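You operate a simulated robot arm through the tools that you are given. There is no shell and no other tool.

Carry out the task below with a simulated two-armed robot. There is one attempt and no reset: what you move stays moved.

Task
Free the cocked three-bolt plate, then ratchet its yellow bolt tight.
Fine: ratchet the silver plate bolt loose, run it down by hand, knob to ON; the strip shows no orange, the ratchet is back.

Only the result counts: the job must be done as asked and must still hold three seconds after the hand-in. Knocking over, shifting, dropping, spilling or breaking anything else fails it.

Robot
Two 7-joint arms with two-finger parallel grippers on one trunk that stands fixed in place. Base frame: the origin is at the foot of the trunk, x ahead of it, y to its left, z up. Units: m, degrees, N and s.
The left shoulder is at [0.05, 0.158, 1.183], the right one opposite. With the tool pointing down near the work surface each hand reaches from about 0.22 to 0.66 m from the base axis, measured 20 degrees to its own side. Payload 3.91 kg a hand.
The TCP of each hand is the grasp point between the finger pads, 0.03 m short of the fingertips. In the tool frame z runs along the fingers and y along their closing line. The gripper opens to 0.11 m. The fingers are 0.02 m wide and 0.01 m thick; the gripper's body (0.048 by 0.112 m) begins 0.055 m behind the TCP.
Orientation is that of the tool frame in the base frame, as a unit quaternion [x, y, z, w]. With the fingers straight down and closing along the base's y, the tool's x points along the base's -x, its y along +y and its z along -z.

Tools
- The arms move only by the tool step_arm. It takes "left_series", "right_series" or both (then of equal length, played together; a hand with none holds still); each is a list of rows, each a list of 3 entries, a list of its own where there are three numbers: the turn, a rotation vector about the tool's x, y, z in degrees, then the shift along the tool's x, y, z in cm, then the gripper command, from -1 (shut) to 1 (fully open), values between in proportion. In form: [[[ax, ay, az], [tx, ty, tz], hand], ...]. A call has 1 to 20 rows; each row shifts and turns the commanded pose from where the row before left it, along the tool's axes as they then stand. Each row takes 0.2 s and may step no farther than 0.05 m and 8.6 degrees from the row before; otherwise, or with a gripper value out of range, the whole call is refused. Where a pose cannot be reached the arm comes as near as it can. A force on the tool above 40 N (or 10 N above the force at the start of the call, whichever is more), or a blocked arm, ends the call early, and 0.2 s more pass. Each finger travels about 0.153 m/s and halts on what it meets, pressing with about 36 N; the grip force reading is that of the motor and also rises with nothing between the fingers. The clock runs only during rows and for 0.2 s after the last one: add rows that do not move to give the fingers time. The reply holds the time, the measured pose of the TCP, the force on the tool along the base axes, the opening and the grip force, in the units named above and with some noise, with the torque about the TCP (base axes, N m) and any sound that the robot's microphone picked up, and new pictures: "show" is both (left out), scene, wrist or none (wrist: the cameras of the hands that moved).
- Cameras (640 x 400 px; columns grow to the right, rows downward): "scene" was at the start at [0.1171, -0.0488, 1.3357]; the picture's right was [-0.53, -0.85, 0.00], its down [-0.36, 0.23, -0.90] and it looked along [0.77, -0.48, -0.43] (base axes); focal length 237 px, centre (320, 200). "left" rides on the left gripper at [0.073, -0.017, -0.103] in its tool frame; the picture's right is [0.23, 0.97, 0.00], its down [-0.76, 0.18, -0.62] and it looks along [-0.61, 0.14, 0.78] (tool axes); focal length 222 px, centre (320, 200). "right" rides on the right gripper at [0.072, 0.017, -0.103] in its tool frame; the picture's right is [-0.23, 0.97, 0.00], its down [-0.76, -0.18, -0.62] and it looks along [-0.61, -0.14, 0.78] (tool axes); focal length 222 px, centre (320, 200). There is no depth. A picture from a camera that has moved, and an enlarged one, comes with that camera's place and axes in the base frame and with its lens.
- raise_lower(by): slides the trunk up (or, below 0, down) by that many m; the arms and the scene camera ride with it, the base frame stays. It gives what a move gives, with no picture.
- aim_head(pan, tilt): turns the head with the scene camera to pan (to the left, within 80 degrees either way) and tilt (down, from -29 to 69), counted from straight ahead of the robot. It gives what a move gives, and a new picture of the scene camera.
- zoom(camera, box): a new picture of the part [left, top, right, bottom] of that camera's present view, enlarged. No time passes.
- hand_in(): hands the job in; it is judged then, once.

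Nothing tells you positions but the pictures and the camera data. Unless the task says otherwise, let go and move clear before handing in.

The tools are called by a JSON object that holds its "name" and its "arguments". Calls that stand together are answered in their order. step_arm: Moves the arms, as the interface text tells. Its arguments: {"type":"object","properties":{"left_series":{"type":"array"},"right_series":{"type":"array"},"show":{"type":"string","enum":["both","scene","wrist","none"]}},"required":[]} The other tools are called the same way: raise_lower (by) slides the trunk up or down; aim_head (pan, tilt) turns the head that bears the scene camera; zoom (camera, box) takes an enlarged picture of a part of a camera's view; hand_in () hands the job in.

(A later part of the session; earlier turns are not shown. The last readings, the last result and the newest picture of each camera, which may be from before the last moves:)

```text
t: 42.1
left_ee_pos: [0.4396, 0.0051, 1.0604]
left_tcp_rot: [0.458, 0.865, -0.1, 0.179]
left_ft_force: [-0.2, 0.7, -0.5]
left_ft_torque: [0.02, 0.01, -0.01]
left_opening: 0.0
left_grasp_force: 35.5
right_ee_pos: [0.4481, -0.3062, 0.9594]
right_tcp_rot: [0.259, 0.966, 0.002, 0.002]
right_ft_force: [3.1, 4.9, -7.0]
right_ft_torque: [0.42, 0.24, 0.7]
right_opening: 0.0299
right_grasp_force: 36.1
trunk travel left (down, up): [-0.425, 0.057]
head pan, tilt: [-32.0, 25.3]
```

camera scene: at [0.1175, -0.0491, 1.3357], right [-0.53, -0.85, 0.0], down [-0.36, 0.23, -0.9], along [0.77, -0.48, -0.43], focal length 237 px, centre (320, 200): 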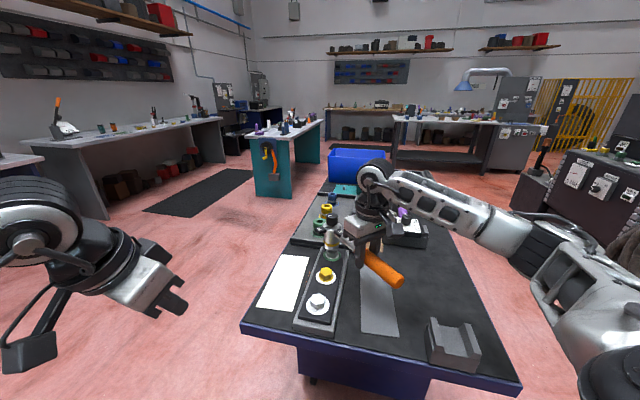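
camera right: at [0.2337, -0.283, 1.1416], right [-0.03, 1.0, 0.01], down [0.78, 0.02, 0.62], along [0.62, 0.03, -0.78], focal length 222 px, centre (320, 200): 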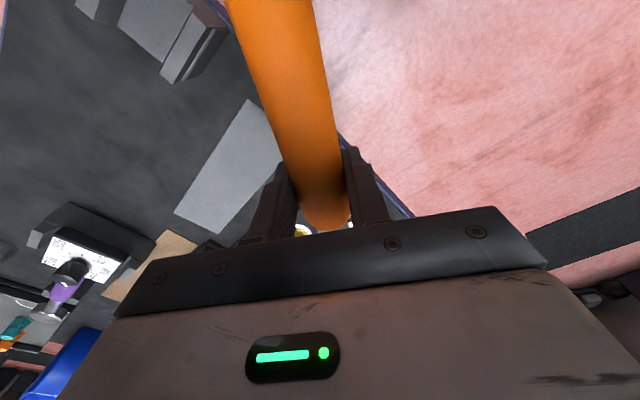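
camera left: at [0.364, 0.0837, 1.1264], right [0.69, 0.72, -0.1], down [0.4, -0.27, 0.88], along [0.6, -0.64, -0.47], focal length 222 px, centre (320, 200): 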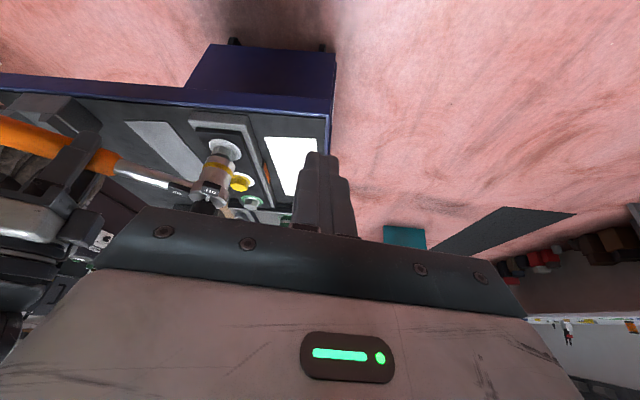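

{"name": "step_arm", "arguments": {"right_series": [[[0, 0, 2.5], [-0.01, 0.6, 0], -1], [[0, 0, 2.5], [-0.01, 0.6, 0], -1], [[0, 0, 2.5], [-0.01, 0.6, 0], -1], [[0, 0, 2.5], [-0.01, 0.6, 0], -1], [[0, 0, 2.5], [-0.01, 0.6, 0], -1], [[0, 0, 2.5], [-0.01, 0.6, 0], -1], [[0, 0, 2.5], [-0.01, 0.6, 0], -1], [[0, 0, 2.5], [-0.01, 0.6, 0], -1]], "show": "both"}}

{"name": "zoom", "arguments": {"camera": "left", "box": [190, 145, 310, 230]}}

```text
t: 43.9
left_ee_pos: [0.4385, 0.0051, 1.06]
left_tcp_rot: [0.459, 0.865, -0.1, 0.179]
left_ft_force: [-0.4, 0.0, -1.3]
left_ft_torque: [-0.01, 0.0, -0.04]
left_opening: 0.0002
left_grasp_force: 35.5
right_ee_pos: [0.4781, -0.268, 0.9587]
right_tcp_rot: [0.423, 0.906, 0.0, -0.001]
right_ft_force: [1.5, 9.4, -2.3]
right_ft_torque: [0.64, -0.05, 1.04]
right_opening: 0.0305
right_grasp_force: 36.2
trunk travel left (down, up): [-0.425, 0.057]
head pan, tilt: [-32.0, 25.3]
camera scene: at [0.1174, -0.0479, 1.3357], right [-0.53, -0.85, 0.0], down [-0.36, 0.23, -0.9], along [0.77, -0.48, -0.43], focal length 237 px, centre (320, 200)
camera right: at [0.4439, -0.201, 1.0622], right [0.89, 0.45, 0.0], down [0.35, -0.7, 0.62], along [0.28, -0.56, -0.78], focal length 222 px, centre (320, 200)
```

scene: 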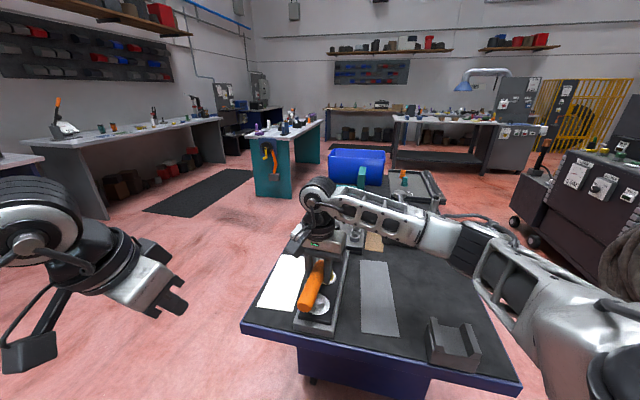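
right: 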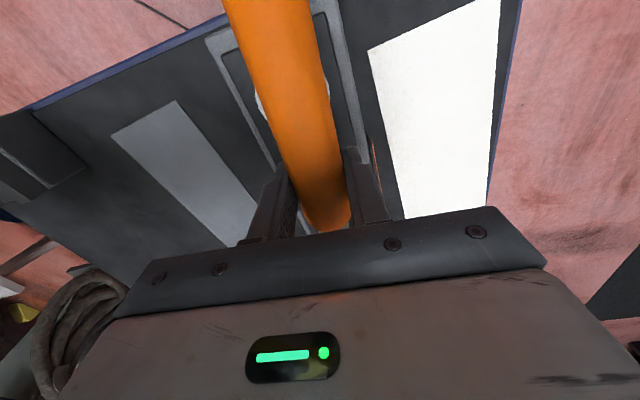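

```text
4.71 times, centred on (250, 188) of left
camera zoom: at [0.364, 0.0845, 1.1265], right [0.69, 0.72, -0.1], down [0.4, -0.27, 0.88], along [0.6, -0.64, -0.47], focal length 1045 px, centre (649, 259)
```

zoom: 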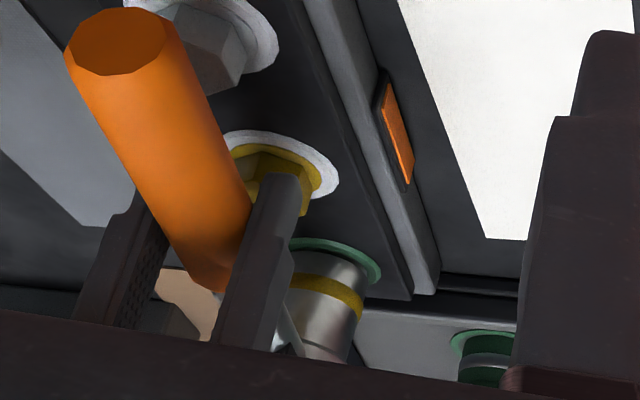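

The handle swung clockwise freely (about 1 N·m drag) to 130°, and the ring is still green. Now the counter-clockwise power stroke, a few degrees at first.

{"name": "step_arm", "arguments": {"right_series": [[[0, 0, -2.5], [-0.01, -0.6, 0], -1], [[0, 0, -2.5], [-0.01, -0.6, 0], -1], [[0, 0, -2.5], [-0.01, -0.6, 0], -1], [[0, 0, -2.5], [-0.01, -0.6, 0], -1]], "show": "none"}}

{"name": "zoom", "arguments": {"camera": "left", "box": [190, 145, 310, 230]}}

```text
t: 44.9
left_ee_pos: [0.4383, 0.005, 1.0604]
left_tcp_rot: [0.459, 0.864, -0.1, 0.179]
left_ft_force: [0.0, 0.3, -0.1]
left_ft_torque: [0.01, 0.02, 0.02]
left_opening: 0.0
left_grasp_force: 35.7
right_ee_pos: [0.4596, -0.2853, 0.9583]
right_tcp_rot: [0.343, 0.939, 0.001, 0.0]
right_ft_force: [-1.9, 4.8, -3.8]
right_ft_torque: [0.4, 0.26, 0.32]
right_opening: 0.0303
right_grasp_force: 36.6
trunk travel left (down, up): [-0.425, 0.057]
head pan, tilt: [-32.0, 25.3]
```

```text
4.71 times, centred on (250, 188) of left
camera zoom: at [0.3639, 0.0839, 1.1266], right [0.69, 0.72, -0.1], down [0.4, -0.27, 0.87], along [0.6, -0.64, -0.47], focal length 1045 px, centre (649, 259)
```

zoom: 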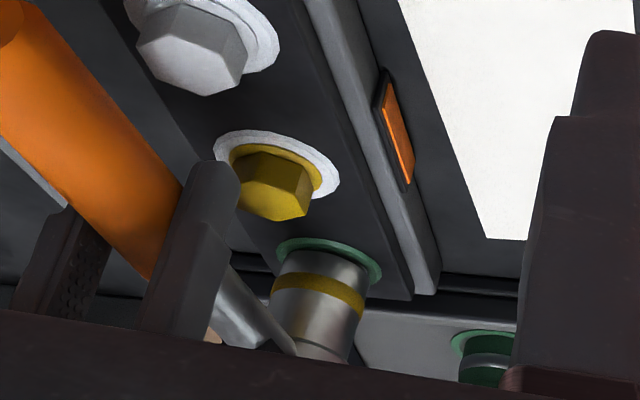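

{"name": "step_arm", "arguments": {"right_series": [[[0, 0, -2.5], [-0.01, -0.6, 0], -1], [[0, 0, -2.5], [-0.01, -0.6, 0], -1], [[0, 0, -2.5], [-0.01, -0.6, 0], -1], [[0, 0, -2.5], [-0.01, -0.6, 0], -1], [[0, 0, -2.5], [-0.01, -0.6, 0], -1], [[0, 0, -2.5], [-0.01, -0.6, 0], -1]], "show": "none"}}

{"name": "zoom", "arguments": {"camera": "left", "box": [190, 145, 310, 230]}}

```text
t: 46.3
left_ee_pos: [0.4379, 0.0054, 1.0605]
left_tcp_rot: [0.459, 0.864, -0.1, 0.179]
left_ft_force: [-0.6, 1.0, 0.1]
left_ft_torque: [0.04, -0.02, 0.0]
left_opening: 0.0
left_grasp_force: 36.4
right_ee_pos: [0.441, -0.3161, 0.9583]
right_tcp_rot: [0.217, 0.976, -0.001, 0.002]
right_ft_force: [-0.4, 5.9, -0.6]
right_ft_torque: [0.13, -0.03, 0.52]
right_opening: 0.0305
right_grasp_force: 35.9
trunk travel left (down, up): [-0.425, 0.057]
head pan, tilt: [-32.0, 25.3]
```

```text
4.71 times, centred on (250, 188) of left
camera zoom: at [0.3639, 0.0843, 1.1266], right [0.69, 0.72, -0.1], down [0.4, -0.27, 0.88], along [0.6, -0.64, -0.47], focal length 1045 px, centre (649, 259)
```

zoom: 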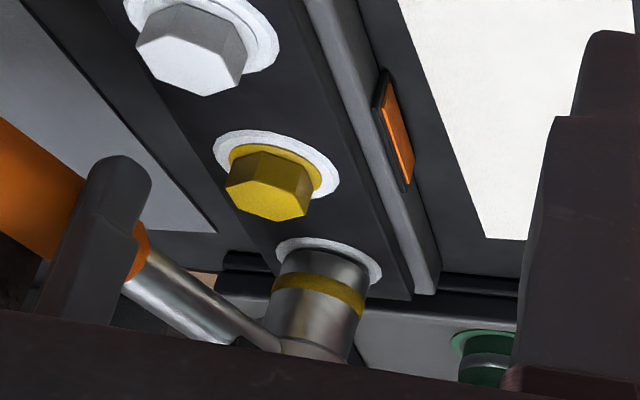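

The ring under the silver bolt turned from green to white, confirming it is loosening. I'll continue the stroke and watch the strip.

{"name": "step_arm", "arguments": {"right_series": [[[0, 0, -2.5], [-0.01, -0.6, 0], -1], [[0, 0, -2.5], [-0.01, -0.6, 0], -1], [[0, 0, -2.5], [-0.01, -0.6, 0], -1], [[0, 0, -2.5], [-0.01, -0.6, 0], -1], [[0, 0, -2.5], [-0.01, -0.6, 0], -1], [[0, 0, -2.5], [-0.01, -0.6, 0], -1], [[0, 0, -2.5], [-0.01, -0.6, 0], -1], [[0, 0, -2.5], [-0.01, -0.6, 0], -1]], "show": "none"}}

{"name": "zoom", "arguments": {"camera": "left", "box": [190, 145, 310, 230]}}

{"name": "zoom", "arguments": {"camera": "scene", "box": [300, 215, 380, 275]}}

```text
t: 48.1
left_ee_pos: [0.4391, 0.0055, 1.0604]
left_tcp_rot: [0.459, 0.865, -0.099, 0.178]
left_ft_force: [0.1, -0.4, -0.6]
left_ft_torque: [0.0, 0.0, -0.01]
left_opening: 0.0002
left_grasp_force: 35.8
right_ee_pos: [0.4291, -0.3627, 0.9572]
right_tcp_rot: [0.043, 0.999, 0.0, 0.0]
right_ft_force: [4.1, -3.1, -2.1]
right_ft_torque: [-0.18, -0.26, -0.24]
right_opening: 0.0304
right_grasp_force: 36.1
trunk travel left (down, up): [-0.425, 0.057]
head pan, tilt: [-32.0, 25.3]
```

```text
4.71 times, centred on (250, 188) of left
camera zoom: at [0.3643, 0.0834, 1.1265], right [0.69, 0.72, -0.1], down [0.4, -0.27, 0.87], along [0.6, -0.64, -0.47], focal length 1045 px, centre (649, 259)
```

zoom: 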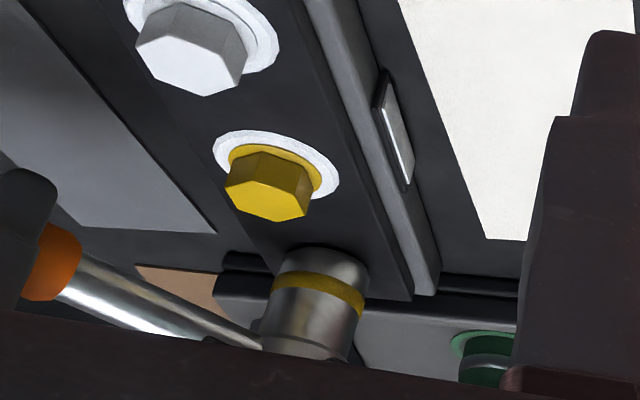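

```text
6.67 times, centred on (340, 245) of scene
camera zoom: at [0.1177, -0.0492, 1.3356], right [-0.53, -0.85, 0.0], down [-0.36, 0.23, -0.9], along [0.77, -0.48, -0.43], focal length 1579 px, centre (187, -100)
```

zoom: 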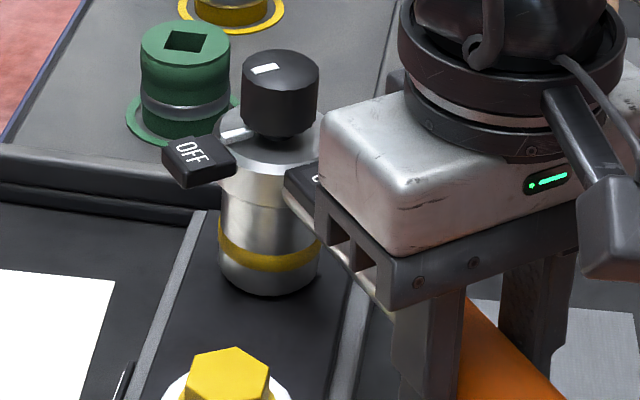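

The strip has gone from orange to grey and the silver bolt's ring is off, so the bolt is loose. I'll lift the ratchet straight off.

{"name": "step_arm", "arguments": {"right_series": [[[0, 0, 0], [0, 0, -1.0], -1], [[0, 0, 0], [0, 0, -1.5], -1], [[0, 0, 0], [0, 0, -2.0], -1], [[0, 0, 0], [0, 0, -2.0], -1], [[0, 0, 0], [0, 0, -1.5], -1], [[0, 0, 0], [0, 0, 0], -1]], "show": "none"}}

{"name": "zoom", "arguments": {"camera": "left", "box": [190, 125, 310, 220]}}

{"name": "zoom", "arguments": {"camera": "scene", "box": [300, 195, 400, 295]}}

```text
t: 49.5
left_ee_pos: [0.4395, 0.0038, 1.0603]
left_tcp_rot: [0.459, 0.865, -0.099, 0.179]
left_ft_force: [-0.6, 0.5, -0.2]
left_ft_torque: [0.02, 0.03, 0.0]
left_opening: 0.0002
left_grasp_force: 35.5
right_ee_pos: [0.4273, -0.3609, 1.0388]
right_tcp_rot: [0.044, 0.999, 0.0, 0.001]
right_ft_force: [-0.2, 0.0, -4.9]
right_ft_torque: [0.02, 0.37, -0.01]
right_opening: 0.0304
right_grasp_force: 36.3
trunk travel left (down, up): [-0.425, 0.057]
head pan, tilt: [-32.0, 25.3]
```

```text
4.21 times, centred on (250, 172) of left
camera zoom: at [0.3642, 0.0835, 1.1265], right [0.69, 0.72, -0.1], down [0.4, -0.27, 0.87], along [0.6, -0.64, -0.47], focal length 935 px, centre (615, 316)
```

zoom: 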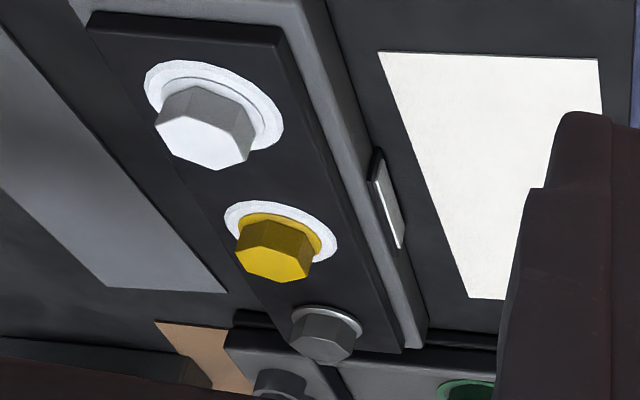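

```text
4.00 times, centred on (350, 245) of scene
camera zoom: at [0.1176, -0.0492, 1.3356], right [-0.53, -0.85, 0.0], down [-0.36, 0.23, -0.9], along [0.77, -0.48, -0.43], focal length 947 px, centre (200, 20)
```

zoom: 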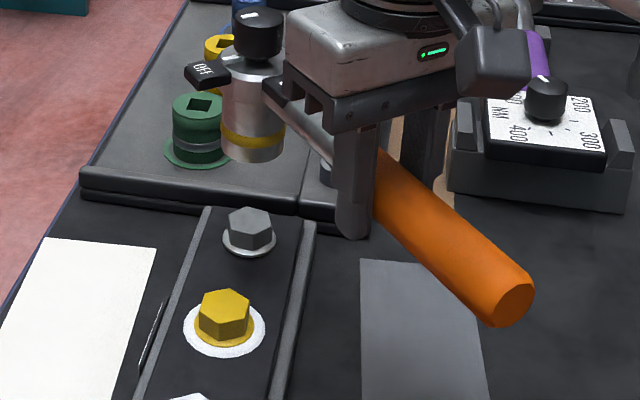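

Silver bolt's ring is off and the strip is grey. I'll carry the ratchet back over its rest.

{"name": "step_arm", "arguments": {"right_series": [[[0, 0, 0], [2.43, -2.6, 0], -1], [[0, 0, 0], [2.43, -2.6, 0], -1], [[0, 0, 0], [2.43, -2.6, 0], -1], [[0, 0, 0], [2.43, -2.6, 0], -1], [[0, 0, 0], [2.43, -2.6, 0], -1], [[0, 0, 8], [0, 0, 0], -1], [[0, 0, 8], [0, 0, 0], -1], [[0, 0, 8], [0, 0, 0], -1], [[0, 0, 8], [0, 0, 0], -1], [[0, 0, 8], [0, 0, 0], -1], [[0, 0, 0], [0, 0, 0], -1]], "show": "both"}}

```text
t: 51.9
left_ee_pos: [0.4385, 0.0041, 1.0597]
left_tcp_rot: [0.459, 0.865, -0.1, 0.179]
left_ft_force: [0.3, 0.1, -0.5]
left_ft_torque: [0.03, 0.01, 0.05]
left_opening: 0.0
left_grasp_force: 36.4
right_ee_pos: [0.296, -0.4818, 1.0379]
right_tcp_rot: [0.383, 0.924, 0.001, 0.0]
right_ft_force: [0.3, -0.2, -4.8]
right_ft_torque: [0.24, 0.28, 0.0]
right_opening: 0.0302
right_grasp_force: 35.8
trunk travel left (down, up): [-0.425, 0.057]
head pan, tilt: [-32.0, 25.3]
camera scene: at [0.1174, -0.0493, 1.3357], right [-0.53, -0.85, 0.0], down [-0.36, 0.23, -0.9], along [0.77, -0.48, -0.43], focal length 237 px, centre (320, 200)
camera right: at [0.2568, -0.417, 1.1408], right [0.85, 0.53, 0.0], down [0.41, -0.67, 0.62], along [0.33, -0.53, -0.78], focal length 222 px, centre (320, 200)
```

scene: 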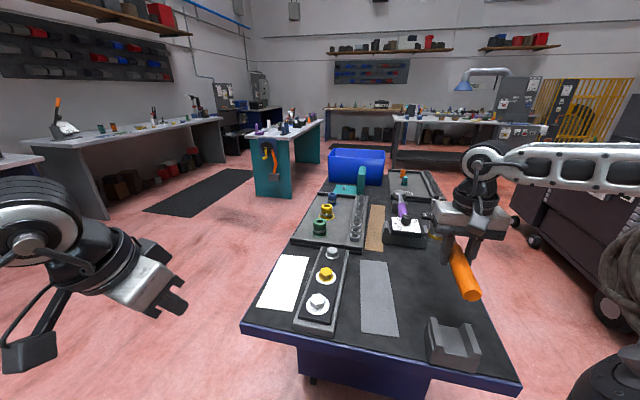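
right: 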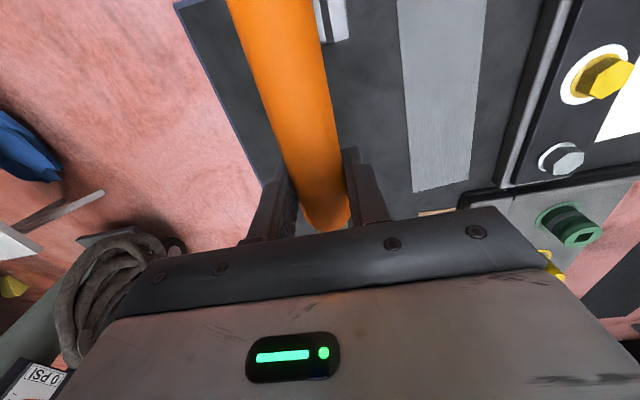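

{"name": "zoom", "arguments": {"camera": "scene", "box": [410, 180, 510, 380]}}

{"name": "zoom", "arguments": {"camera": "left", "box": [0, 90, 200, 220]}}

{"name": "zoom", "arguments": {"camera": "right", "box": [200, 0, 400, 125]}}

```text
2.00 times, centred on (460, 280) of scene
camera zoom: at [0.1174, -0.0493, 1.3357], right [-0.53, -0.85, 0.0], down [-0.36, 0.23, -0.9], along [0.77, -0.48, -0.43], focal length 474 px, centre (40, 40)
```

zoom: 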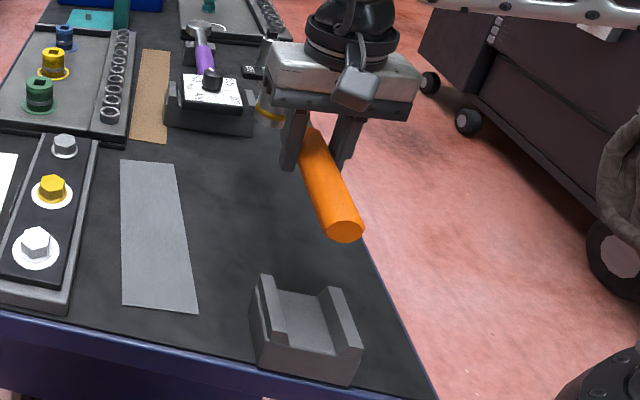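

```text
3.08 times, centred on (100, 155) of left
camera zoom: at [0.3641, 0.0834, 1.1266], right [0.69, 0.72, -0.1], down [0.4, -0.27, 0.87], along [0.6, -0.64, -0.47], focal length 684 px, centre (997, 338)
```

zoom: 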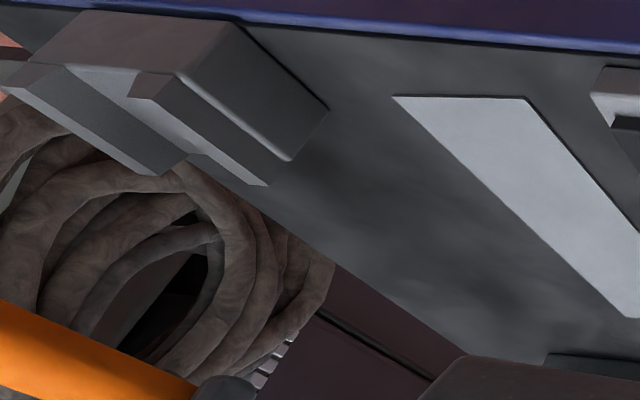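

```text
3.20 times, centred on (300, 62) of right
camera zoom: at [0.2568, -0.417, 1.1408], right [0.85, 0.53, 0.0], down [0.41, -0.67, 0.62], along [0.33, -0.53, -0.78], focal length 711 px, centre (384, 640)
```

zoom: 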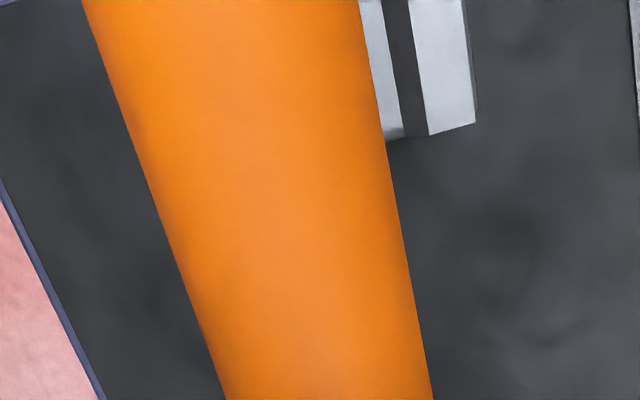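

The handle still sits level in the grip and the hand is within 2 mm of the original rest pose. Lowering it into the rest.

{"name": "step_arm", "arguments": {"right_series": [[[0, 0, 0], [0.2, 0.07, 3.0], -1], [[0, 0, 0], [0, 0, 3.0], -1], [[0, 0, 0], [0, 0, 3.0], -1], [[0, 0, 0], [0, 0, 1.4], -1], [[0, 0, 0], [0, 0, 0], -1]], "show": "wrist"}}

{"name": "zoom", "arguments": {"camera": "scene", "box": [400, 220, 510, 380]}}

```text
t: 53.1
left_ee_pos: [0.4378, 0.0052, 1.0611]
left_tcp_rot: [0.459, 0.865, -0.099, 0.179]
left_ft_force: [0.4, -0.5, 0.5]
left_ft_torque: [-0.01, -0.04, -0.01]
left_opening: 0.0
left_grasp_force: 35.8
right_ee_pos: [0.2965, -0.4789, 0.9334]
right_tcp_rot: [0.382, 0.924, 0.001, 0.0]
right_ft_force: [-0.3, 0.5, -5.2]
right_ft_torque: [0.23, 0.25, -0.07]
right_opening: 0.0304
right_grasp_force: 36.2
trunk travel left (down, up): [-0.425, 0.057]
head pan, tilt: [-32.0, 25.3]
camera right: at [0.2564, -0.4152, 1.0366], right [0.85, 0.53, 0.0], down [0.41, -0.67, 0.62], along [0.33, -0.53, -0.78], focal length 222 px, centre (320, 200)
```

right: 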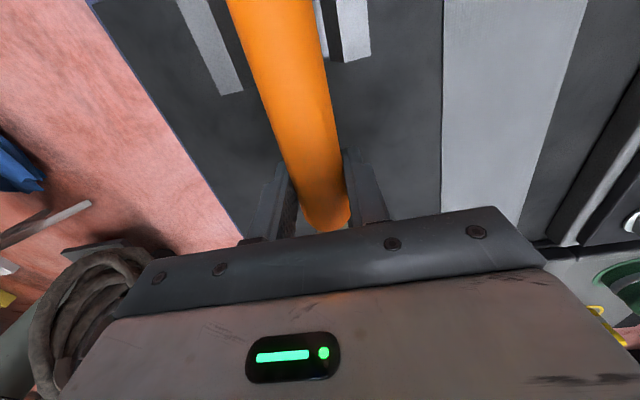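

```text
2.50 times, centred on (455, 300) of scene
camera zoom: at [0.1174, -0.0493, 1.3357], right [-0.53, -0.85, 0.0], down [-0.36, 0.23, -0.9], along [0.77, -0.48, -0.43], focal length 592 px, centre (-18, -50)
```

zoom: 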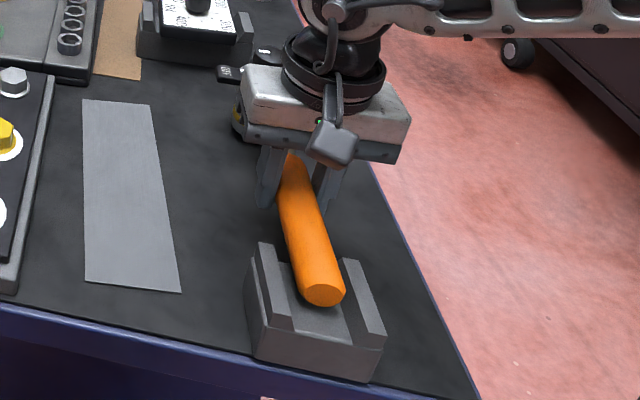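

{"name": "step_arm", "arguments": {"right_series": [[[0, 0, 0], [0, 0.05, 0.3], -1], [[0, 0, 0], [0, 0, 0.3], -1], [[0, 0, 0], [0, 0, 0.2], -1], [[0, 0, 0], [0, 0, 0], -1]], "show": "none"}}

{"name": "zoom", "arguments": {"camera": "scene", "box": [400, 220, 510, 380]}}

```text
t: 54.1
left_ee_pos: [0.4383, 0.004, 1.0608]
left_tcp_rot: [0.459, 0.864, -0.1, 0.179]
left_ft_force: [0.8, -0.4, 0.8]
left_ft_torque: [-0.01, -0.02, 0.03]
left_opening: 0.0
left_grasp_force: 36.3
right_ee_pos: [0.2958, -0.4775, 0.9251]
right_tcp_rot: [0.383, 0.924, 0.002, 0.001]
right_ft_force: [3.0, -1.5, 2.5]
right_ft_torque: [0.76, 0.78, 0.02]
right_opening: 0.03
right_grasp_force: 36.4
trunk travel left (down, up): [-0.425, 0.057]
head pan, tilt: [-32.0, 25.3]
```

```text
2.50 times, centred on (455, 300) of scene
camera zoom: at [0.1173, -0.0489, 1.3358], right [-0.53, -0.85, 0.0], down [-0.36, 0.23, -0.9], along [0.77, -0.48, -0.43], focal length 592 px, centre (-18, -50)
```

zoom: 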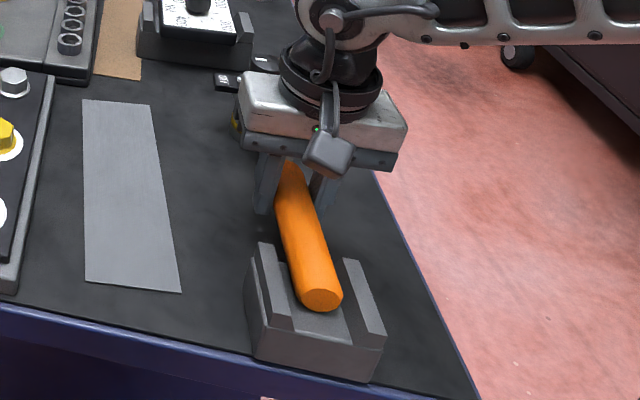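

Contact is felt through the rest, so I'll release gently.

{"name": "step_arm", "arguments": {"right_series": [[[0, 0, 0], [0, 0, 0], -0.35], [[0, 0, 0], [0, 0, 0], -0.2], [[0, 0, 0], [0, 0, 0], 0.1], [[0, 0, 0], [0, 0, 0], 0.5], [[0, 0, 0], [0, 0, 0], 0.5]], "show": "wrist"}}

{"name": "zoom", "arguments": {"camera": "scene", "box": [400, 220, 510, 380]}}

```text
t: 55.3
left_ee_pos: [0.4382, 0.0046, 1.0607]
left_tcp_rot: [0.458, 0.865, -0.099, 0.179]
left_ft_force: [0.7, -0.2, 0.3]
left_ft_torque: [0.02, 0.01, 0.02]
left_opening: 0.0001
left_grasp_force: 36.2
right_ee_pos: [0.2946, -0.478, 0.9247]
right_tcp_rot: [0.383, 0.924, 0.001, 0.001]
right_ft_force: [0.5, 0.5, -0.4]
right_ft_torque: [0.03, 0.0, 0.02]
right_opening: 0.0825
right_grasp_force: 0.1
trunk travel left (down, up): [-0.425, 0.057]
head pan, tilt: [-32.0, 25.3]
camera right: at [0.2559, -0.414, 1.0288], right [0.85, 0.53, 0.0], down [0.41, -0.66, 0.62], along [0.33, -0.53, -0.78], focal length 222 px, centre (320, 200)
```

right: 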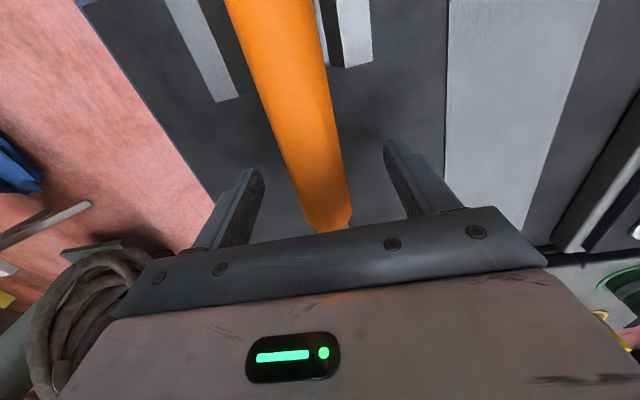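

```text
2.50 times, centred on (455, 300) of scene
camera zoom: at [0.1171, -0.0488, 1.3357], right [-0.53, -0.85, 0.0], down [-0.36, 0.23, -0.9], along [0.77, -0.48, -0.43], focal length 592 px, centre (-18, -50)
```

zoom: 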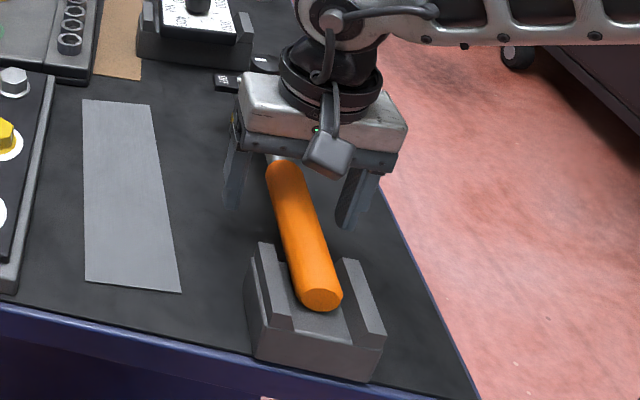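

The ratchet is back in its rest. Lifting the hand clear and checking the silver bolt's hex orientation.

{"name": "step_arm", "arguments": {"right_series": [[[0, 0, 0], [0, 0, -1.5], 0.5], [[0, 0, 0], [0, 0, -3.0], 0.5], [[0, 0, 0], [0, 0, -4.0], 0.5], [[0, 0, 0], [0, 0, -4.0], 0.5], [[0, 0, 0], [0, 0, 0], 0.5]], "show": "scene"}}

{"name": "zoom", "arguments": {"camera": "scene", "box": [320, 237, 350, 264]}}

{"name": "zoom", "arguments": {"camera": "scene", "box": [410, 230, 460, 270]}}

{"name": "zoom", "arguments": {"camera": "left", "box": [230, 180, 280, 212]}}

```text
t: 56.5
left_ee_pos: [0.4385, 0.0048, 1.0599]
left_tcp_rot: [0.459, 0.865, -0.099, 0.178]
left_ft_force: [-0.8, 1.0, 0.4]
left_ft_torque: [0.01, -0.03, -0.03]
left_opening: 0.0
left_grasp_force: 36.2
right_ee_pos: [0.2948, -0.477, 1.05]
right_tcp_rot: [0.383, 0.924, 0.001, 0.0]
right_ft_force: [-0.1, -0.2, 0.0]
right_ft_torque: [0.0, 0.01, 0.01]
right_opening: 0.0825
right_grasp_force: 0.2
trunk travel left (down, up): [-0.425, 0.057]
head pan, tilt: [-32.0, 25.3]
camera scene: at [0.1171, -0.0489, 1.3357], right [-0.53, -0.85, 0.0], down [-0.36, 0.23, -0.9], along [0.77, -0.48, -0.43], focal length 237 px, centre (320, 200)
```

scene: 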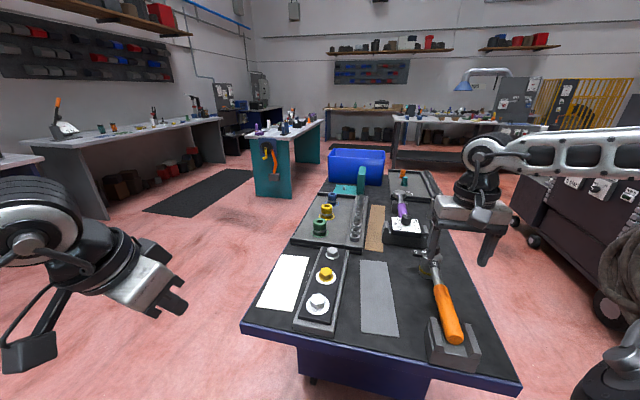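

```text
14.81 times, centred on (335, 250) of scene
camera zoom: at [0.1171, -0.0489, 1.3357], right [-0.53, -0.85, 0.0], down [-0.36, 0.23, -0.9], along [0.77, -0.48, -0.43], focal length 3509 px, centre (98, -548)
```

zoom: 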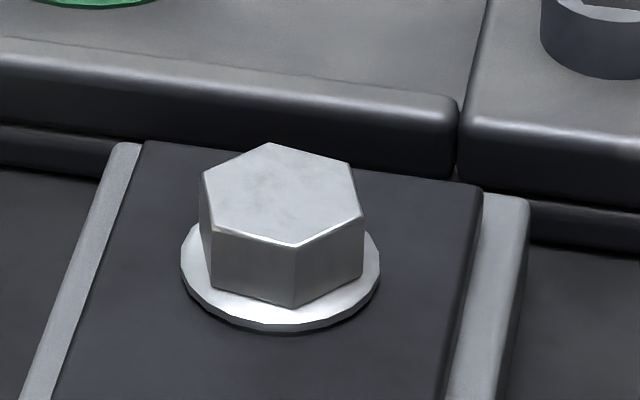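

```text
10.00 times, centred on (435, 250) of scene
camera zoom: at [0.1171, -0.0489, 1.3357], right [-0.53, -0.85, 0.0], down [-0.36, 0.23, -0.9], along [0.77, -0.48, -0.43], focal length 2368 px, centre (-830, -300)
```

zoom: 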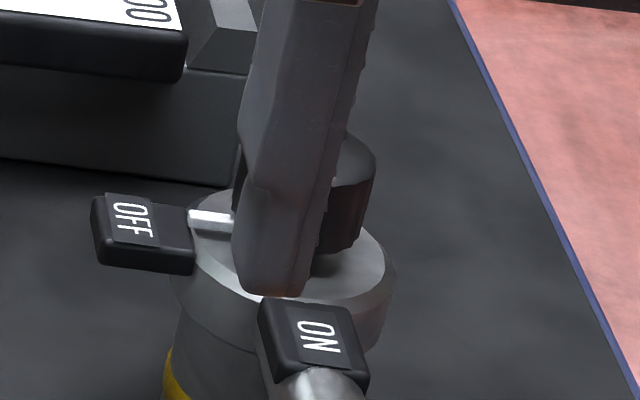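

```text
12.50 times, centred on (255, 196) of left
camera zoom: at [0.3639, 0.0837, 1.1267], right [0.69, 0.72, -0.1], down [0.4, -0.27, 0.87], along [0.6, -0.64, -0.47], focal length 2776 px, centre (1132, 250)
```

zoom: 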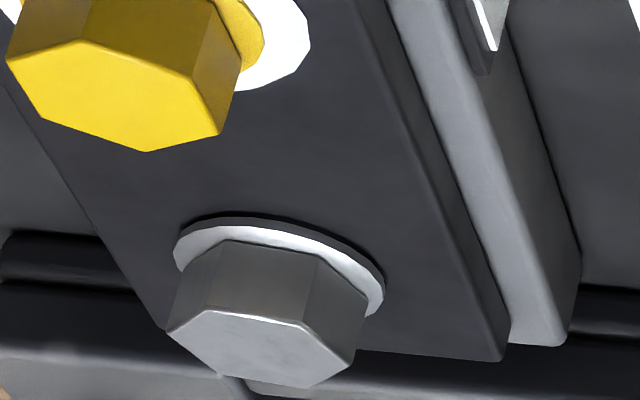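

The silver bolt turned about 40° counter-clockwise and its flange now stands just off the plate. Its flats now face about 67° azimuth, so I'll bring the open right hand over it at that angle.

{"name": "step_arm", "arguments": {"right_series": [[[0, 0, -7.47], [0, 0, 0], 0.4], [[0, 0, -7.47], [0, 0, 0], 0.4], [[0, 0, -7.47], [0, 0, 0], 0.4], [[0, 0, 0], [-3.05, 2.85, 0.5], 0.4], [[0, 0, 0], [-3.05, 2.85, 0.5], 0.4], [[0, 0, 0], [-3.05, 2.85, 0.5], 0.4], [[0, 0, 0], [-3.05, 2.85, 0.5], 0.4], [[0, 0, 0], [-3.05, 2.85, 0.5], 0.4], [[0, 0, 0], [-3.05, 2.85, 0.5], 0.4], [[0, 0, 0], [-3.05, 2.85, 0.5], 0.4], [[0, 0, 0], [0, 0, 0], 0.4]], "show": "both"}}

{"name": "zoom", "arguments": {"camera": "right", "box": [240, 90, 400, 210]}}

```text
t: 58.9
left_ee_pos: [0.4367, 0.0046, 1.0594]
left_tcp_rot: [0.459, 0.865, -0.099, 0.178]
left_ft_force: [-0.5, 0.3, 0.2]
left_ft_torque: [0.0, -0.02, 0.01]
left_opening: 0.0
left_grasp_force: 36.1
right_ee_pos: [0.5698, -0.3741, 1.0136]
right_tcp_rot: [0.196, 0.981, 0.0, 0.0]
right_ft_force: [0.6, 0.9, 0.0]
right_ft_torque: [0.0, -0.01, -0.01]
right_opening: 0.0769
right_grasp_force: 0.0
trunk travel left (down, up): [-0.425, 0.057]
head pan, tilt: [-32.0, 25.3]
camera scene: at [0.1171, -0.0489, 1.3358], right [-0.53, -0.85, 0.0], down [-0.36, 0.23, -0.9], along [0.77, -0.48, -0.43], focal length 237 px, centre (320, 200)
camera right: at [0.5102, -0.3297, 1.1182], right [0.58, 0.81, 0.0], down [0.63, -0.46, 0.62], along [0.51, -0.36, -0.78], focal length 222 px, centre (320, 200)
```

scene: 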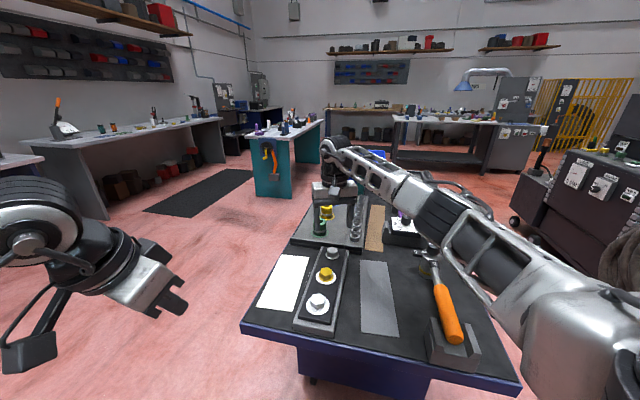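
right: 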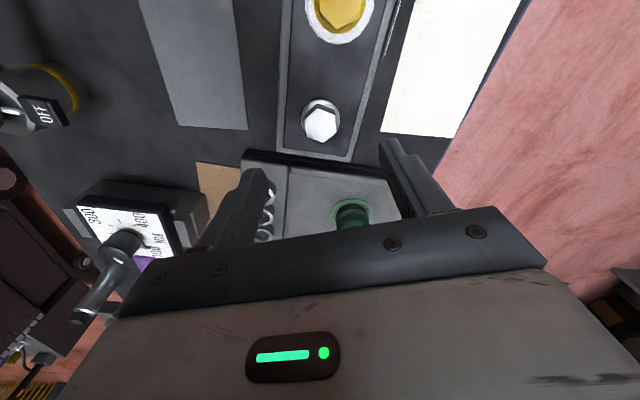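

```text
3.33 times, centred on (320, 150) of right
camera zoom: at [0.5102, -0.3297, 1.1182], right [0.58, 0.81, 0.0], down [0.63, -0.46, 0.62], along [0.51, -0.36, -0.78], focal length 740 px, centre (320, 367)
```

zoom: 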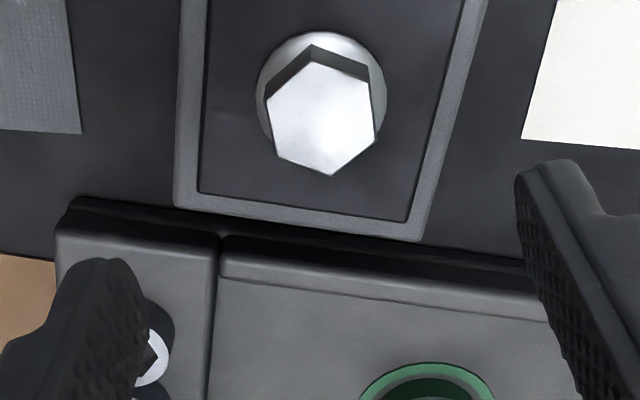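

The bolt is centred under the gripper and its flats are square to the fingers. Lowering around the bolt head.

{"name": "step_arm", "arguments": {"right_series": [[[0, 0, 0], [0, 0, 2.5], 0.2], [[0, 0, 0], [0, 0, 2.5], 0.2], [[0, 0, 0], [0, 0, 2.0], 0.2], [[0, 0, 0], [0, 0, 1.0], 0.1], [[0, 0, 0], [0, 0, 0.3], 0.1]], "show": "wrist"}}

{"name": "zoom", "arguments": {"camera": "left", "box": [220, 160, 300, 215]}}

{"name": "zoom", "arguments": {"camera": "scene", "box": [300, 205, 380, 275]}}

```text
t: 60.1
left_ee_pos: [0.4374, 0.0045, 1.0605]
left_tcp_rot: [0.459, 0.864, -0.099, 0.179]
left_ft_force: [0.1, 0.0, -0.7]
left_ft_torque: [-0.01, -0.02, 0.0]
left_opening: 0.0001
left_grasp_force: 36.3
right_ee_pos: [0.5698, -0.3763, 0.9325]
right_tcp_rot: [0.197, 0.98, 0.001, 0.0]
right_ft_force: [0.0, 0.4, -0.1]
right_ft_torque: [0.02, 0.01, 0.02]
right_opening: 0.0603
right_grasp_force: 0.0
trunk travel left (down, up): [-0.425, 0.057]
head pan, tilt: [-32.0, 25.3]
camera right: at [0.5089, -0.3317, 1.0368], right [0.58, 0.81, 0.0], down [0.63, -0.46, 0.62], along [0.51, -0.36, -0.78], focal length 222 px, centre (320, 200)
```

right: 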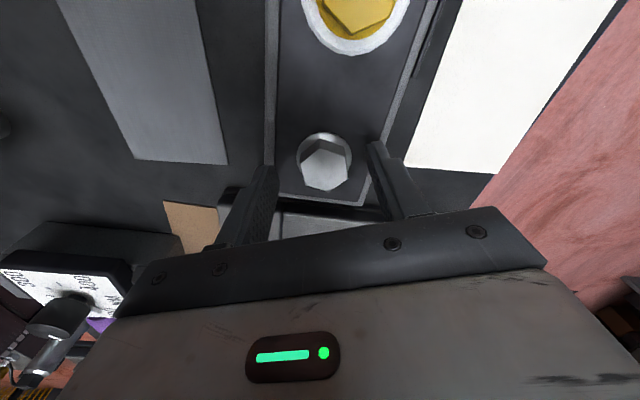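

```text
7.27 times, centred on (260, 188) of left
camera zoom: at [0.3638, 0.0837, 1.1267], right [0.69, 0.72, -0.1], down [0.4, -0.27, 0.87], along [0.6, -0.64, -0.47], focal length 1615 px, centre (756, 291)
```

zoom: 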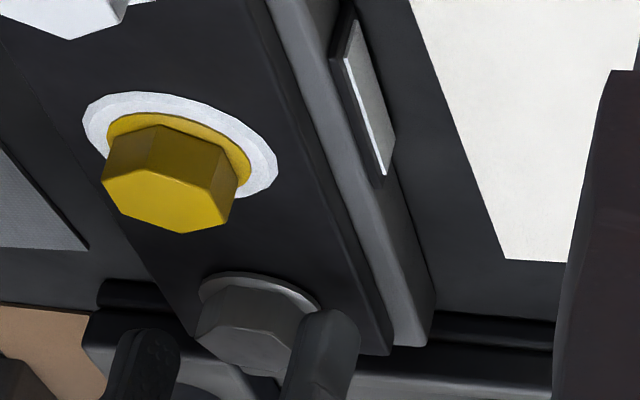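

```text
5.71 times, centred on (340, 240) of scene
camera zoom: at [0.1171, -0.0488, 1.3357], right [-0.53, -0.85, 0.0], down [-0.36, 0.23, -0.9], along [0.77, -0.48, -0.43], focal length 1353 px, centre (206, -29)
```

zoom: 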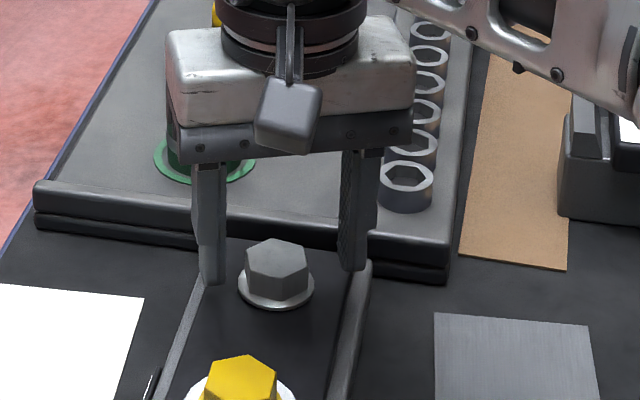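

{"name": "step_arm", "arguments": {"right_series": [[[0, 0, 0], [0.17, 0.22, 0.25], 0.1], [[0, 0, 0], [0, 0, 0], -0.2], [[0, 0, 0], [0, 0, 0], -0.4], [[0, 0, 0], [0, 0, 0], -1], [[0, 0, 0], [0, 0, 0], -1]], "show": "wrist"}}

{"name": "zoom", "arguments": {"camera": "scene", "box": [310, 225, 370, 275]}}

```text
t: 61.3
left_ee_pos: [0.439, 0.0048, 1.0603]
left_tcp_rot: [0.459, 0.865, -0.1, 0.179]
left_ft_force: [1.1, 1.0, -0.3]
left_ft_torque: [0.03, -0.01, 0.0]
left_opening: 0.0003
left_grasp_force: 35.7
right_ee_pos: [0.5689, -0.3728, 0.9304]
right_tcp_rot: [0.196, 0.981, 0.0, 0.001]
right_ft_force: [0.4, 1.7, -1.6]
right_ft_torque: [0.0, -0.2, -0.01]
right_opening: 0.0293
right_grasp_force: 44.8
trunk travel left (down, up): [-0.425, 0.057]
head pan, tilt: [-32.0, 25.3]
camera right: at [0.5083, -0.329, 1.0343], right [0.58, 0.81, 0.0], down [0.63, -0.46, 0.62], along [0.51, -0.36, -0.78], focal length 222 px, centre (320, 200)
```

right: 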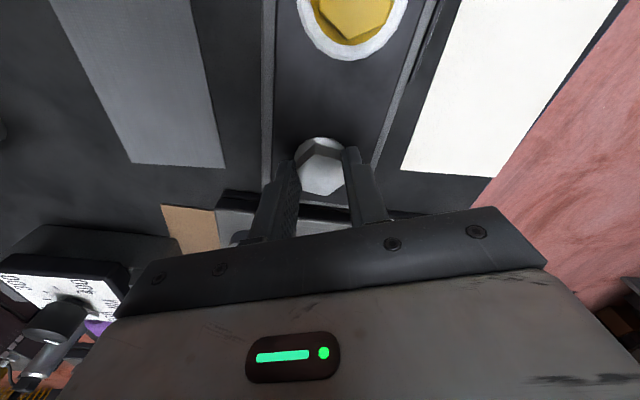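

```text
8.00 times, centred on (340, 250) of scene
camera zoom: at [0.1172, -0.0487, 1.3357], right [-0.53, -0.85, 0.0], down [-0.36, 0.23, -0.9], along [0.77, -0.48, -0.43], focal length 1895 px, centre (160, -200)
```

zoom: 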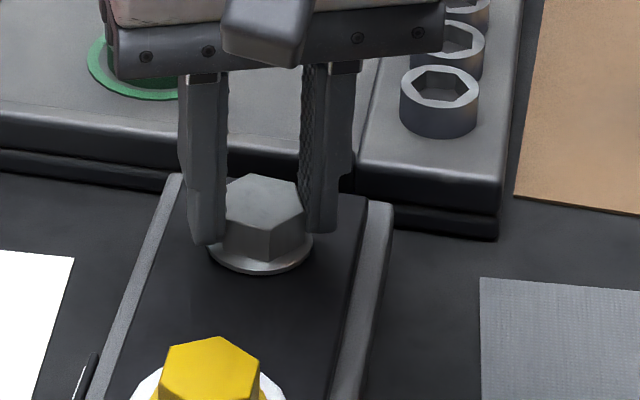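

The fingers grip the hex flats (29.3 mm). Now I'll run it down by turning clockwise in small steps.

{"name": "step_arm", "arguments": {"right_series": [[[0, 0, 4], [0, 0, 0], -1], [[0, 0, 4], [0, 0, 0], -1], [[0, 0, 4], [0, 0, 0], -1], [[0, 0, 0], [0, 0, 0], -1]], "show": "none"}}

{"name": "zoom", "arguments": {"camera": "scene", "box": [310, 225, 370, 275]}}

{"name": "zoom", "arguments": {"camera": "left", "box": [220, 160, 300, 215]}}

```text
t: 62.3
left_ee_pos: [0.4402, 0.0052, 1.0606]
left_tcp_rot: [0.459, 0.865, -0.1, 0.179]
left_ft_force: [-0.9, -0.3, 0.1]
left_ft_torque: [0.01, -0.01, 0.02]
left_opening: 0.0
left_grasp_force: 35.9
right_ee_pos: [0.5692, -0.3723, 0.9314]
right_tcp_rot: [0.298, 0.955, 0.001, 0.001]
right_ft_force: [3.0, 8.1, -3.3]
right_ft_torque: [-0.14, -0.44, -0.01]
right_opening: 0.0292
right_grasp_force: 44.7
trunk travel left (down, up): [-0.425, 0.057]
head pan, tilt: [-32.0, 25.3]
```

```text
8.00 times, centred on (340, 250) of scene
camera zoom: at [0.1176, -0.0482, 1.3357], right [-0.53, -0.85, 0.0], down [-0.36, 0.23, -0.9], along [0.77, -0.48, -0.43], focal length 1895 px, centre (160, -200)
```

zoom: 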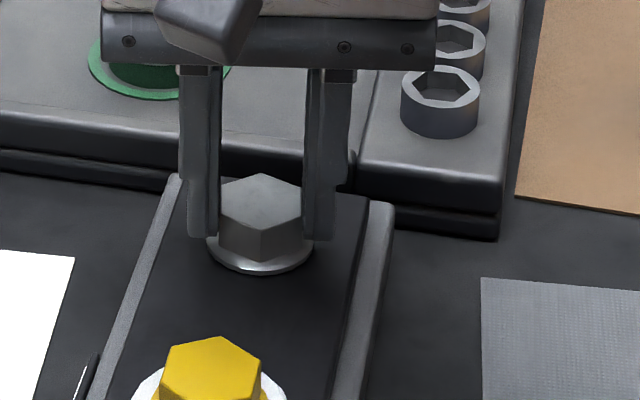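

```text
7.27 times, centred on (260, 188) of left
camera zoom: at [0.3642, 0.0843, 1.1264], right [0.69, 0.72, -0.1], down [0.4, -0.27, 0.87], along [0.6, -0.64, -0.47], focal length 1615 px, centre (756, 291)
```

zoom: 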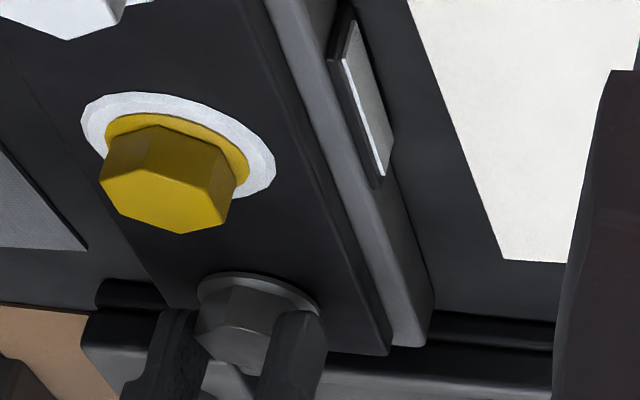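

{"name": "step_arm", "arguments": {"right_series": [[[0, 0, 4], [0, 0.05, 0], -1], [[0, 0, 4], [0, 0.05, 0], -1], [[0, 0, 0], [0, 0, 0], -1]], "show": "none"}}

{"name": "zoom", "arguments": {"camera": "scene", "box": [310, 225, 370, 275]}}

```text
t: 63.1
left_ee_pos: [0.4388, 0.0055, 1.0605]
left_tcp_rot: [0.459, 0.864, -0.1, 0.179]
left_ft_force: [-0.3, 0.4, -0.8]
left_ft_torque: [-0.01, -0.03, 0.03]
left_opening: 0.0002
left_grasp_force: 36.0
right_ee_pos: [0.5711, -0.372, 0.9312]
right_tcp_rot: [0.364, 0.931, -0.001, 0.0]
right_ft_force: [-2.8, 11.2, -7.3]
right_ft_torque: [-0.21, -0.58, -0.02]
right_opening: 0.0297
right_grasp_force: 44.6
trunk travel left (down, up): [-0.425, 0.057]
head pan, tilt: [-32.0, 25.3]
```

```text
8.00 times, centred on (340, 250) of scene
camera zoom: at [0.1175, -0.048, 1.3357], right [-0.53, -0.85, 0.0], down [-0.36, 0.23, -0.9], along [0.77, -0.48, -0.43], focal length 1895 px, centre (160, -200)
```

zoom: 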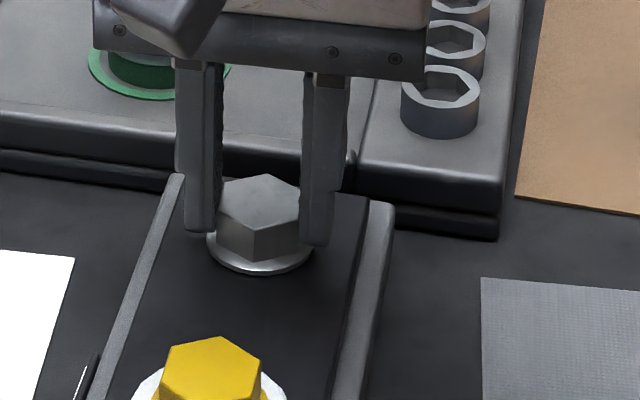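

{"name": "step_arm", "arguments": {"right_series": [[[0, 0, 4], [0.1, 0.1, 0.1], -1], [[0, 0, 4], [0, 0, 0], -1], [[0, 0, 0], [0, 0, 0], -1]], "show": "none"}}

{"name": "zoom", "arguments": {"camera": "scene", "box": [310, 225, 370, 275]}}

{"name": "zoom", "arguments": {"camera": "left", "box": [220, 160, 300, 215]}}

```text
t: 63.9
left_ee_pos: [0.4394, 0.0042, 1.0611]
left_tcp_rot: [0.459, 0.865, -0.1, 0.179]
left_ft_force: [-0.3, 0.2, -0.5]
left_ft_torque: [-0.02, 0.02, 0.01]
left_opening: 0.0
left_grasp_force: 35.8
right_ee_pos: [0.5707, -0.3719, 0.9303]
right_tcp_rot: [0.43, 0.903, 0.0, 0.001]
right_ft_force: [3.3, 2.7, -0.9]
right_ft_torque: [0.76, 0.5, 0.15]
right_opening: 0.0292
right_grasp_force: 45.0
trunk travel left (down, up): [-0.425, 0.057]
head pan, tilt: [-32.0, 25.3]
```

```text
8.00 times, centred on (340, 250) of scene
camera zoom: at [0.1176, -0.0486, 1.3357], right [-0.53, -0.85, 0.0], down [-0.36, 0.23, -0.9], along [0.77, -0.48, -0.43], focal length 1895 px, centre (160, -200)
```

zoom: 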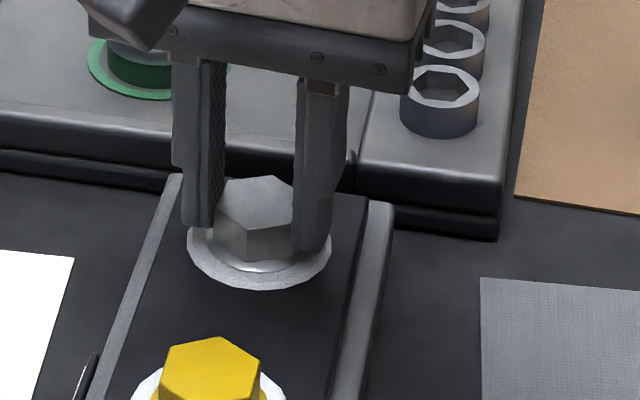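

```text
7.27 times, centred on (260, 188) of left
camera zoom: at [0.3642, 0.0839, 1.1265], right [0.69, 0.72, -0.1], down [0.4, -0.27, 0.87], along [0.6, -0.64, -0.47], focal length 1615 px, centre (756, 291)
```

zoom: 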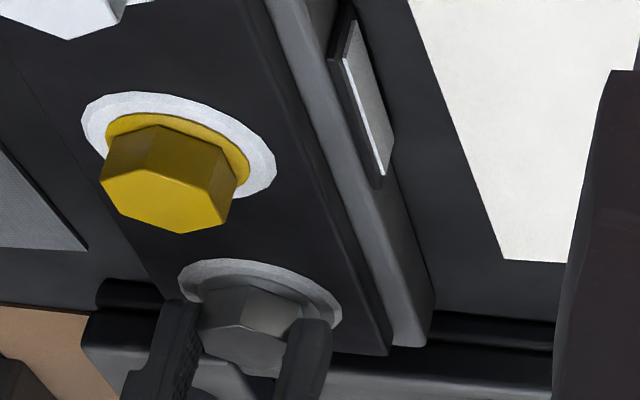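

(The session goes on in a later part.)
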